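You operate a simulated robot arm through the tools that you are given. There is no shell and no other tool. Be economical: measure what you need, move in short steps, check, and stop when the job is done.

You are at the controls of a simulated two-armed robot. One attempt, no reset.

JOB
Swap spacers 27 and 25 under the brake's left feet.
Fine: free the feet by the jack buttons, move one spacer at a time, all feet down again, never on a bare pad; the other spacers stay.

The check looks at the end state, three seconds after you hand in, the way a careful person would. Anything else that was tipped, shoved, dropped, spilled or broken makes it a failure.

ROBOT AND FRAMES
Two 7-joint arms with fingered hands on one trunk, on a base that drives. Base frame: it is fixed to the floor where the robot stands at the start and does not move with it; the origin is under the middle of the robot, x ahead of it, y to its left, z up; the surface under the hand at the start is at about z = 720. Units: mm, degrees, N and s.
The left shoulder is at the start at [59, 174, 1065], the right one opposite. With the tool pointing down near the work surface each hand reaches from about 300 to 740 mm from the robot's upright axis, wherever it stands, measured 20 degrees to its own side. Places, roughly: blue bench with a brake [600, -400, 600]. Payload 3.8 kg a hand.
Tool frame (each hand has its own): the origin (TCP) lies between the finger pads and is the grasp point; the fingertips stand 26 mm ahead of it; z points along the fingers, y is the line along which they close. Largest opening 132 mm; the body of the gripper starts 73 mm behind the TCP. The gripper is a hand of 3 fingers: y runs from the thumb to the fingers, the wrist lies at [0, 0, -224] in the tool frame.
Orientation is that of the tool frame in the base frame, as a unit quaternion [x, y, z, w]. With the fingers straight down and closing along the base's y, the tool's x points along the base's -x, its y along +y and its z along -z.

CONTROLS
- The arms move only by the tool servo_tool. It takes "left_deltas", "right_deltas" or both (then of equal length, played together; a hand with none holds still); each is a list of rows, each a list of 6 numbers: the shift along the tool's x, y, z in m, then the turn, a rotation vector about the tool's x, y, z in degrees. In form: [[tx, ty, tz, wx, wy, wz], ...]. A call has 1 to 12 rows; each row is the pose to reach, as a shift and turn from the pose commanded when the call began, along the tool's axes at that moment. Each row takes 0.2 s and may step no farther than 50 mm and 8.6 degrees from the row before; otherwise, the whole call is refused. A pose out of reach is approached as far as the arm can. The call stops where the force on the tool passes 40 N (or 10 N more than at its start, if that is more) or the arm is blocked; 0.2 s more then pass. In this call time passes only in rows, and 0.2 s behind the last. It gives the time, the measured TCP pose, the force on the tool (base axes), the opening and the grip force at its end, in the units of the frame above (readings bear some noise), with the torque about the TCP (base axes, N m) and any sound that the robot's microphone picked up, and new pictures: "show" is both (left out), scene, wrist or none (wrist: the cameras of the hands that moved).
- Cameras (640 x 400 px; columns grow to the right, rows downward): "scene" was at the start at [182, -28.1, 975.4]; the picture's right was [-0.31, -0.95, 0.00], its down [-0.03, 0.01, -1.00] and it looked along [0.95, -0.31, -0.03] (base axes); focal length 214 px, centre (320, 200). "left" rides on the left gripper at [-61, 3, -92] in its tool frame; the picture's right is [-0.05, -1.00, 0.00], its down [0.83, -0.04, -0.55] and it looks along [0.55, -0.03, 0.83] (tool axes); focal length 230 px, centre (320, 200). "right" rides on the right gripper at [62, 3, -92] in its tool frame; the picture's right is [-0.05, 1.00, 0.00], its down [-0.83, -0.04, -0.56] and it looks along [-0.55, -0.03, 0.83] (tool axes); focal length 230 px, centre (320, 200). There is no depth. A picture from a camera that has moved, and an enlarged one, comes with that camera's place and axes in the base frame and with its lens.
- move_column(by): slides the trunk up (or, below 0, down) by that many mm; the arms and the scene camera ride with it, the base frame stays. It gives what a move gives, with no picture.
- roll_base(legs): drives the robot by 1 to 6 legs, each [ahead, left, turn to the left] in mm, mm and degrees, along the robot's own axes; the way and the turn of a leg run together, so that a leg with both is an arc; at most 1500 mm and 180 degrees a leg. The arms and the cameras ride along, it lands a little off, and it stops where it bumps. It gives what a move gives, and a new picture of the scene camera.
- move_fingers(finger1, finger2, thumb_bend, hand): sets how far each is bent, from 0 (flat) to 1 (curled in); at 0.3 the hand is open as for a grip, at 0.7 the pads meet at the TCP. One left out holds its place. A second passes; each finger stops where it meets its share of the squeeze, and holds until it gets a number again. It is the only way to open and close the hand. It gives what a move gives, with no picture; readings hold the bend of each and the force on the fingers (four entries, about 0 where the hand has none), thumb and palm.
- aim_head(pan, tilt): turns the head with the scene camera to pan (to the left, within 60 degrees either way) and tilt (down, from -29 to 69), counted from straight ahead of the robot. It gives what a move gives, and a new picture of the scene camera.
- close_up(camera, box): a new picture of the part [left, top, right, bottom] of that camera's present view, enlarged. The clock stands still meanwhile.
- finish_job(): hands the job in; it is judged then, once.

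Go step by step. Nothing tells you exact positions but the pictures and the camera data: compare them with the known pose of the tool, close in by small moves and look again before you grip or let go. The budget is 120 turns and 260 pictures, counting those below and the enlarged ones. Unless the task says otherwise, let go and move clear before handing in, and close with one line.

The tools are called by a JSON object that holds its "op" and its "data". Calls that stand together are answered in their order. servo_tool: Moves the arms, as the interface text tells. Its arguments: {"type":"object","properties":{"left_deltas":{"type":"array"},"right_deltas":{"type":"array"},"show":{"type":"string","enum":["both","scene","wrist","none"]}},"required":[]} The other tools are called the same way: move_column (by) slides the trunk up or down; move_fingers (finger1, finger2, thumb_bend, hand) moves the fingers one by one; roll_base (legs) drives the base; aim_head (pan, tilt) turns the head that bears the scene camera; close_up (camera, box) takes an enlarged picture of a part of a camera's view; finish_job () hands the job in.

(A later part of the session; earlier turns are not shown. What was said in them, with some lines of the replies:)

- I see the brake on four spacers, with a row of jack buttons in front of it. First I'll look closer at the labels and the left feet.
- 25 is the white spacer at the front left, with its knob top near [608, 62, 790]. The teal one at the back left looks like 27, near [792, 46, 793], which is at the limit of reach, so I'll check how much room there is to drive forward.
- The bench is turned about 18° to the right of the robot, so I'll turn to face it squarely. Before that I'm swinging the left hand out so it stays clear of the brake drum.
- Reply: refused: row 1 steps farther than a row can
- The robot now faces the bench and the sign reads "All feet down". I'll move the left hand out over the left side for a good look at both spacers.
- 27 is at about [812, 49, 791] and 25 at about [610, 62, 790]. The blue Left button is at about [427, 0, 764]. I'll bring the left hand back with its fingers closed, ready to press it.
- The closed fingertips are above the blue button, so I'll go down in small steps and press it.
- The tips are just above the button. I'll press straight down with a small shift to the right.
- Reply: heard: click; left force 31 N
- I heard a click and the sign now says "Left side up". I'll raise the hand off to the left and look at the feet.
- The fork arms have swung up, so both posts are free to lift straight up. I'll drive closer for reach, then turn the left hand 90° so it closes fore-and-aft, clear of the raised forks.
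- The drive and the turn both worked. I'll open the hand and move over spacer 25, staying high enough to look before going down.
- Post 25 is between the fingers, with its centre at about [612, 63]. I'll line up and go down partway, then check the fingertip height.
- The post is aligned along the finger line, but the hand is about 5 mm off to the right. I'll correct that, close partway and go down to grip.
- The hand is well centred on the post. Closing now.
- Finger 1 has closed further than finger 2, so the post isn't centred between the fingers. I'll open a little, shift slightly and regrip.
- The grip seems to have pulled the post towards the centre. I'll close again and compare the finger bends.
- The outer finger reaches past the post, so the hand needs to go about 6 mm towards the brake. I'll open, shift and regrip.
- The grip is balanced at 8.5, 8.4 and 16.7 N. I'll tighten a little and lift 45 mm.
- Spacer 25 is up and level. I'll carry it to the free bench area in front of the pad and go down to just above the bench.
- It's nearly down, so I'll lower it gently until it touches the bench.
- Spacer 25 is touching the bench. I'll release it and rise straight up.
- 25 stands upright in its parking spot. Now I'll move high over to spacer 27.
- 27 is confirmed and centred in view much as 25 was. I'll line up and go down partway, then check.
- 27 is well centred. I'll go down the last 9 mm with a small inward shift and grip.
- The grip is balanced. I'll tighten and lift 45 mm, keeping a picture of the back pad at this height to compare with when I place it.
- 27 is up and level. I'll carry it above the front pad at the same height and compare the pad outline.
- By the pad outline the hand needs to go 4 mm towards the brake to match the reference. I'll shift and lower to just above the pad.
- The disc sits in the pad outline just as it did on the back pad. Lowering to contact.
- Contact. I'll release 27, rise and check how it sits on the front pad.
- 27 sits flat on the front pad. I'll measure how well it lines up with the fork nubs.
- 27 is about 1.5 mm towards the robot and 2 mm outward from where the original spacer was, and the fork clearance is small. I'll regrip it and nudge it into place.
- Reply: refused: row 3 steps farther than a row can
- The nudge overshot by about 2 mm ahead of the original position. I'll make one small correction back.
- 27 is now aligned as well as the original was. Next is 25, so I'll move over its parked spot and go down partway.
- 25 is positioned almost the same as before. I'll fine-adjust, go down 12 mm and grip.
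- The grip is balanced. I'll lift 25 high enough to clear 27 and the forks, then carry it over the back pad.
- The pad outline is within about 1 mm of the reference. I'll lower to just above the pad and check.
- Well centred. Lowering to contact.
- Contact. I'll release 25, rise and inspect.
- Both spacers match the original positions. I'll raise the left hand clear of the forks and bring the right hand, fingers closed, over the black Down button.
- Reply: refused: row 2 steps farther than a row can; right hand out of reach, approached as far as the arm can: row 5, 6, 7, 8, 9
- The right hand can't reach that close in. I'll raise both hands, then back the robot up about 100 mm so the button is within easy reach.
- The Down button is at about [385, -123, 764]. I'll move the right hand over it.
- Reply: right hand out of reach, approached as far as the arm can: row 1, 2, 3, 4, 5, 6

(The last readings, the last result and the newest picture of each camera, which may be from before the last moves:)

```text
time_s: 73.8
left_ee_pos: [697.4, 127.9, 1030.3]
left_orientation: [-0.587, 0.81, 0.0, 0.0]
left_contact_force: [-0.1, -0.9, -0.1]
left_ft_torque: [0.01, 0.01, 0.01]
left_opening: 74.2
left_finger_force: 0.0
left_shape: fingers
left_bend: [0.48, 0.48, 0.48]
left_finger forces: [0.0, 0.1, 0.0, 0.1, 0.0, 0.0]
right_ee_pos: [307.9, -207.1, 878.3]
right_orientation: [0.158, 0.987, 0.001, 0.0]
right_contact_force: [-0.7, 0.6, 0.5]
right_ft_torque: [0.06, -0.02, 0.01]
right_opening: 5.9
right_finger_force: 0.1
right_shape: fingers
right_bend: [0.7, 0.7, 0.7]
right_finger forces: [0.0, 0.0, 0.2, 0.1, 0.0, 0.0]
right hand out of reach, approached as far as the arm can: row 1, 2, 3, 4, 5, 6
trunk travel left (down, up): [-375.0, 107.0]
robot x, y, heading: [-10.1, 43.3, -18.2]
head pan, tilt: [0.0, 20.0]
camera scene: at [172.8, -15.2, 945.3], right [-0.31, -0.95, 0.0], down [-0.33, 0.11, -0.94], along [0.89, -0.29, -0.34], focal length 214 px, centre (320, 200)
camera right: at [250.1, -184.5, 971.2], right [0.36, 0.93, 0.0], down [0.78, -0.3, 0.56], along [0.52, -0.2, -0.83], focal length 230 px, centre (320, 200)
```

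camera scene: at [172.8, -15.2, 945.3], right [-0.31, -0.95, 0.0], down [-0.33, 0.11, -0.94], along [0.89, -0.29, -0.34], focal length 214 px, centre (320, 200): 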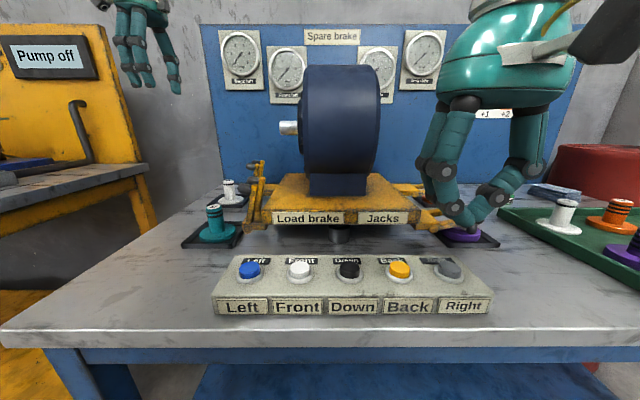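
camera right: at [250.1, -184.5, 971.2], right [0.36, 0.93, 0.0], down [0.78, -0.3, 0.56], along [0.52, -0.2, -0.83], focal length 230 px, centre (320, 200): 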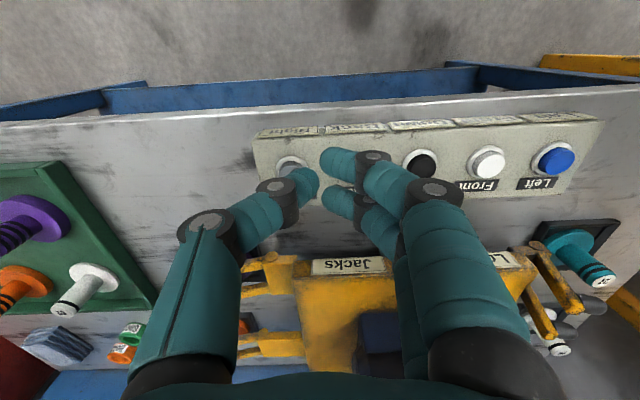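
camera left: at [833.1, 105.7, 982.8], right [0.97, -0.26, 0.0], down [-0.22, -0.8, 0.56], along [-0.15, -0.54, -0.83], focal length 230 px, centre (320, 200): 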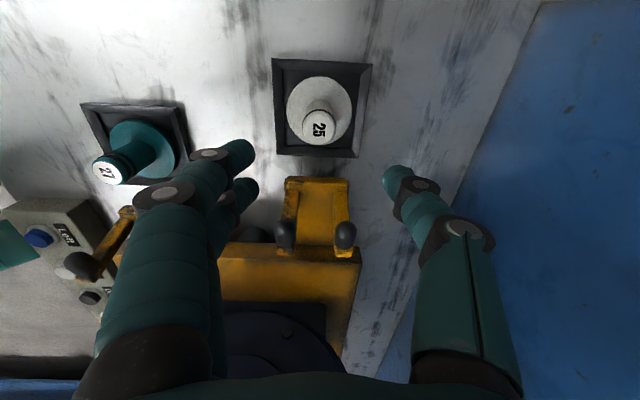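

The right arm is at a joint limit here, so I'll use the left hand, which pressed well earlier. I'll retract the right hand, then bring the left hand back while turning it to its earlier orientation.

{"op": "servo_tool", "data": {"right_deltas": [[0, 0, -0.04, 0, 0, 0], [0, -0.03, -0.08, 0, 0, 0], [0, -0.07, -0.1, 0, 0, 0], [0, -0.115, -0.11, 0, 0, 0], [0, -0.16, -0.12, 0, 0, 0], [0, -0.2, -0.12, 0, 0, 0]], "show": "none"}}

{"op": "servo_tool", "data": {"left_deltas": [[0, 0.045, 0, 0, 0, 8.5], [0, 0.09, 0, 0, 0, 17], [0, 0.135, 0, 0, 0, 25.5], [0, 0.18, 0, 0, 0, 34], [0, 0.2195, 0, 0, 0, 42.5], [0.02, 0.2195, 0, 0, 0, 51], [0.05, 0.2195, 0, 0, 0, 59.5], [0.08, 0.2195, 0, 0, 0, 68], [0.11, 0.2195, 0, 0, 0, 76.5], [0.14, 0.2195, 0, 0, 0, 84], [0.17, 0.2195, 0, 0, 0, 90]], "show": "scene"}}

{"op": "move_fingers", "data": {"hand": "left", "finger1": 0.7, "finger2": 0.7, "thumb_bend": 0.7}}

```text
time_s: 75.2
left_ee_pos: [696.3, 127.7, 1030.2]
left_orientation: [-0.586, 0.81, 0.0, 0.0]
left_contact_force: [0.2, -1.0, 0.1]
left_ft_torque: [0.03, 0.0, -0.02]
left_opening: 74.1
left_finger_force: 0.0
left_shape: fingers
left_bend: [0.48, 0.48, 0.48]
left_finger forces: [0.0, 0.0, 0.0, 0.1, 0.0, 0.0]
right_ee_pos: [243.1, -395.9, 998.6]
right_orientation: [0.157, 0.988, 0.001, -0.001]
right_contact_force: [-0.1, 0.2, -0.2]
right_ft_torque: [0.0, -0.01, -0.03]
right_opening: 5.9
right_finger_force: 0.0
right_shape: fingers
right_bend: [0.7, 0.7, 0.7]
right_finger forces: [0.1, 0.1, 0.0, 0.0, 0.0, 0.0]
trunk travel left (down, up): [-375.0, 107.0]
robot x, y, heading: [-10.5, 45.3, -18.4]
head pan, tilt: [0.0, 20.0]
```

```text
time_s: 77.6
left_ee_pos: [434.0, 33.9, 1032.0]
left_orientation: [0.159, 0.987, 0.0, 0.0]
left_contact_force: [-0.9, -0.1, -0.4]
left_ft_torque: [-0.01, 0.0, 0.02]
left_opening: 74.1
left_finger_force: 0.1
left_shape: fingers
left_bend: [0.48, 0.48, 0.48]
left_finger forces: [0.1, 0.0, 0.0, 0.0, 0.0, 0.1]
right_ee_pos: [244.1, -395.7, 998.7]
right_orientation: [0.158, 0.987, 0.001, 0.0]
right_contact_force: [-0.5, 0.1, 0.7]
right_ft_torque: [0.01, -0.02, 0.0]
right_opening: 5.5
right_finger_force: 0.2
right_shape: fingers
right_bend: [0.7, 0.7, 0.7]
right_finger forces: [0.0, 0.0, 0.0, 0.1, 0.0, 0.0]
trunk travel left (down, up): [-375.0, 107.0]
robot x, y, heading: [-5.2, 40.5, -18.4]
head pan, tilt: [0.0, 20.0]
camera scene: at [172.3, -14.9, 945.5], right [-0.31, -0.95, 0.0], down [-0.33, 0.11, -0.94], along [0.89, -0.29, -0.34], focal length 214 px, centre (320, 200)
```

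scene: 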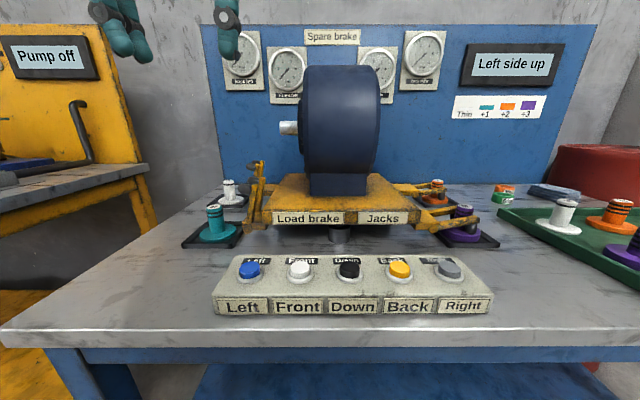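

```text
time_s: 78.6
left_ee_pos: [434.4, 36.1, 1031.7]
left_orientation: [0.158, 0.987, -0.001, -0.001]
left_contact_force: [-0.2, 0.0, 0.0]
left_ft_torque: [0.02, -0.03, 0.02]
left_opening: 6.2
left_finger_force: 0.2
left_shape: fingers
left_bend: [0.7, 0.7, 0.7]
left_finger forces: [0.0, 0.0, 0.0, 0.0, 0.0, 0.0]
right_ee_pos: [243.5, -395.3, 998.3]
right_orientation: [0.158, 0.987, 0.0, 0.0]
right_contact_force: [-0.6, 0.3, -1.0]
right_ft_torque: [0.02, -0.01, 0.01]
right_opening: 5.8
right_finger_force: 0.0
right_shape: fingers
right_bend: [0.7, 0.7, 0.7]
right_finger forces: [0.1, 0.0, 0.0, 0.0, 0.0, 0.0]
trunk travel left (down, up): [-375.0, 107.0]
robot x, y, heading: [-6.1, 40.3, -18.2]
head pan, tilt: [0.0, 20.0]
```

Now the left hand goes over the Down button, to just above it.

{"op": "servo_tool", "data": {"left_deltas": [[0, -0.045, 0, 0, 0, 0], [-0.001, -0.09, 0.01, 0, 0, 0], [-0.002, -0.133, 0.03, 0, 0, 0], [-0.003, -0.169, 0.06, 0, 0, 0], [-0.003, -0.169, 0.105, 0, 0, 0], [-0.003, -0.169, 0.15, 0, 0, 0], [-0.003, -0.169, 0.195, 0, 0, 0]]}}

```text
time_s: 80.2
left_ee_pos: [386.4, -124.5, 834.5]
left_orientation: [0.157, 0.988, -0.001, 0.0]
left_contact_force: [-0.8, -0.4, -0.7]
left_ft_torque: [-0.01, -0.03, 0.02]
left_opening: 6.0
left_finger_force: 0.0
left_shape: fingers
left_bend: [0.7, 0.7, 0.7]
left_finger forces: [0.0, 0.1, 0.0, 0.0, 0.0, 0.0]
right_ee_pos: [244.9, -395.2, 998.2]
right_orientation: [0.158, 0.987, 0.0, 0.0]
right_contact_force: [0.1, -0.1, 0.6]
right_ft_torque: [-0.02, 0.01, -0.04]
right_opening: 5.6
right_finger_force: 0.2
right_shape: fingers
right_bend: [0.7, 0.7, 0.7]
right_finger forces: [0.1, 0.1, 0.0, 0.0, 0.0, 0.0]
trunk travel left (down, up): [-375.0, 107.0]
robot x, y, heading: [-4.0, 45.1, -18.5]
head pan, tilt: [0.0, 20.0]
camera scene: at [172.5, -14.2, 945.5], right [-0.31, -0.95, 0.0], down [-0.33, 0.11, -0.94], along [0.89, -0.29, -0.34], focal length 214 px, centre (320, 200)
camera left: at [445.3, -141.5, 927.1], right [-0.26, -0.96, 0.0], down [-0.8, 0.22, 0.56], along [-0.54, 0.14, -0.83], focal length 230 px, centre (320, 200)
```

scene: 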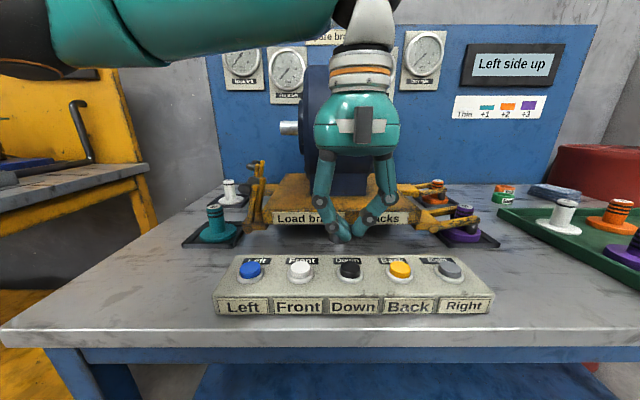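
left: 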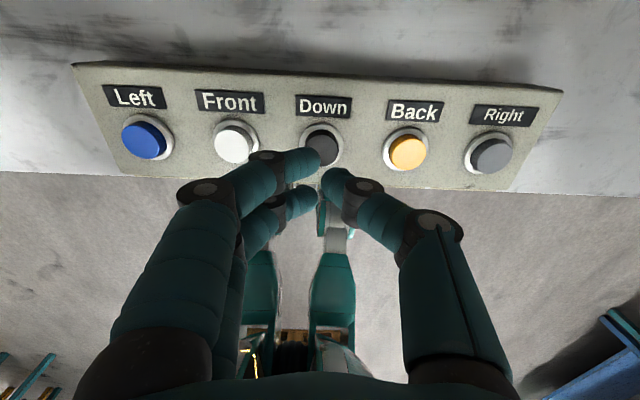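

It's aligned over Down. Pressing in small steps.

{"op": "servo_tool", "data": {"left_deltas": [[0, -0.003, 0.025, 0, 0, 0], [0, -0.004, 0.04, 0, 0, 0], [0, -0.004, 0.044, 0, 0, 0], [0, -0.004, 0.047, 0, 0, 0], [0, -0.004, 0.05, 0, 0, 0], [0, -0.004, 0.053, 0, 0, 0], [0, -0.004, 0.056, 0, 0, 0]], "show": "scene"}}

```text
time_s: 81.8
left_ee_pos: [383.0, -128.0, 782.8]
left_orientation: [0.157, 0.988, -0.003, 0.002]
left_contact_force: [2.3, 7.1, 27.4]
left_ft_torque: [0.28, -0.04, -0.03]
left_opening: 5.2
left_finger_force: 13.4
left_shape: fingers
left_bend: [0.71, 0.72, 0.7]
left_finger forces: [11.8, 12.5, 0.0, 0.0, 2.7, 0.0]
right_ee_pos: [243.8, -394.3, 1000.2]
right_orientation: [0.159, 0.987, 0.001, 0.001]
right_contact_force: [-0.6, 0.1, -0.8]
right_ft_torque: [0.01, 0.04, -0.04]
right_opening: 5.4
right_finger_force: 0.0
right_shape: fingers
right_bend: [0.7, 0.7, 0.7]
right_finger forces: [0.0, 0.0, 0.0, 0.0, 0.0, 0.1]
trunk travel left (down, up): [-375.0, 107.0]
robot x, y, heading: [-4.9, 48.2, -18.1]
head pan, tilt: [0.0, 20.0]
heard: click
camera scene: at [171.3, -13.1, 946.0], right [-0.31, -0.95, 0.0], down [-0.32, 0.11, -0.94], along [0.89, -0.29, -0.34], focal length 214 px, centre (320, 200)
```

scene: 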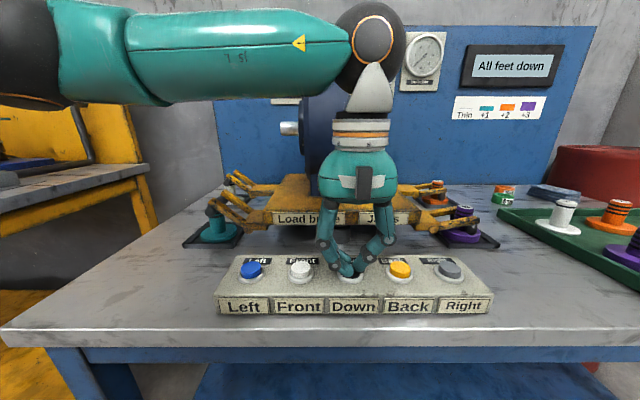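

Another click, and the sign says "All feet down". I'll raise the hand and move it aside, then inspect the result.

{"op": "servo_tool", "data": {"left_deltas": [[0, 0, -0.04, 0, 0, 0], [0, 0, -0.085, 0, 0, 0], [0, 0, -0.13, 0, 0, 0], [0, 0, -0.175, 0, 0, 0], [0, 0.045, -0.19, 0, 0, 0], [0, 0.09, -0.2, 0, 0, 0], [0, 0.135, -0.21, 0, 0, 0], [0, 0.18, -0.22, 0, 0, 0], [0, 0.225, -0.23, 0, 0, 0], [0, 0.27, -0.24, 0, 0, 0], [0, 0.315, -0.25, 0, 0, 0]], "show": "scene"}}

{"op": "close_up", "data": {"camera": "scene", "box": [170, 160, 310, 260]}}

{"op": "close_up", "data": {"camera": "scene", "box": [210, 20, 460, 110]}}

```text
time_s: 84.2
left_ee_pos: [480.5, 170.1, 1029.6]
left_orientation: [0.158, 0.987, -0.001, 0.0]
left_contact_force: [-0.3, 0.4, -0.7]
left_ft_torque: [0.01, -0.01, 0.0]
left_opening: 5.7
left_finger_force: 0.0
left_shape: fingers
left_bend: [0.7, 0.7, 0.7]
left_finger forces: [0.1, 0.1, 0.1, 0.0, 0.0, 0.0]
right_ee_pos: [244.4, -394.8, 1000.8]
right_orientation: [0.158, 0.987, -0.001, 0.0]
right_contact_force: [0.2, 0.5, 0.2]
right_ft_torque: [-0.02, 0.0, -0.01]
right_opening: 5.8
right_finger_force: 0.1
right_shape: fingers
right_bend: [0.7, 0.7, 0.7]
right_finger forces: [0.0, 0.1, 0.0, 0.0, 0.0, 0.0]
trunk travel left (down, up): [-375.0, 107.0]
robot x, y, heading: [-9.7, 42.8, -18.2]
head pan, tilt: [0.0, 20.0]
camera scene: at [172.1, -13.6, 945.6], right [-0.31, -0.95, 0.0], down [-0.32, 0.11, -0.94], along [0.89, -0.29, -0.34], focal length 214 px, centre (320, 200)
```

scene: 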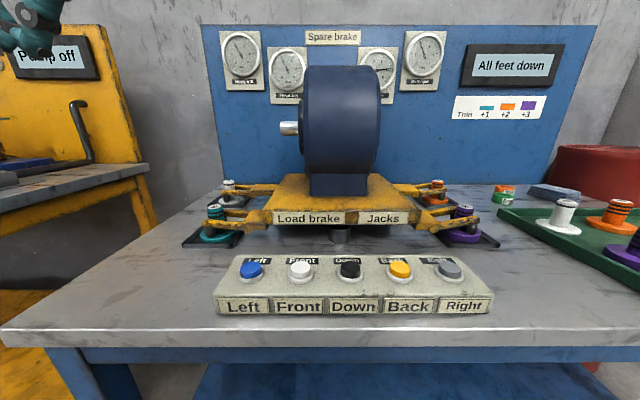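

```text
4.00 times, centred on (240, 210) of scene
camera zoom: at [172.1, -13.6, 945.6], right [-0.31, -0.95, 0.0], down [-0.32, 0.11, -0.94], along [0.89, -0.29, -0.34], focal length 858 px, centre (640, 160)
```

zoom: 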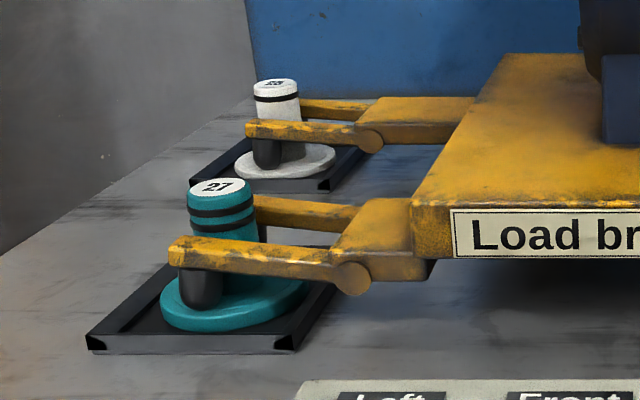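

```text
2.56 times, centred on (335, 65) of scene
camera zoom: at [172.1, -13.6, 945.6], right [-0.31, -0.95, 0.0], down [-0.32, 0.11, -0.94], along [0.89, -0.29, -0.34], focal length 549 px, centre (282, 546)
```

zoom: 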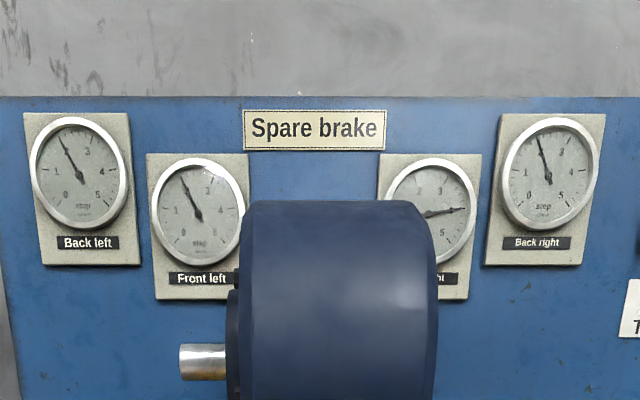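

Both left feet are down on the swapped spacers, 27 at the front and 25 at the back. The left dials now read the same, nothing else has moved, and both hands are clear.

{"op": "finish_job", "data": {}}

```text
The job is handed in.
```

Spacers 27 and 25 are swapped under the brake's left feet (27 in front, 25 at the back), and the sign reads "All feet down".
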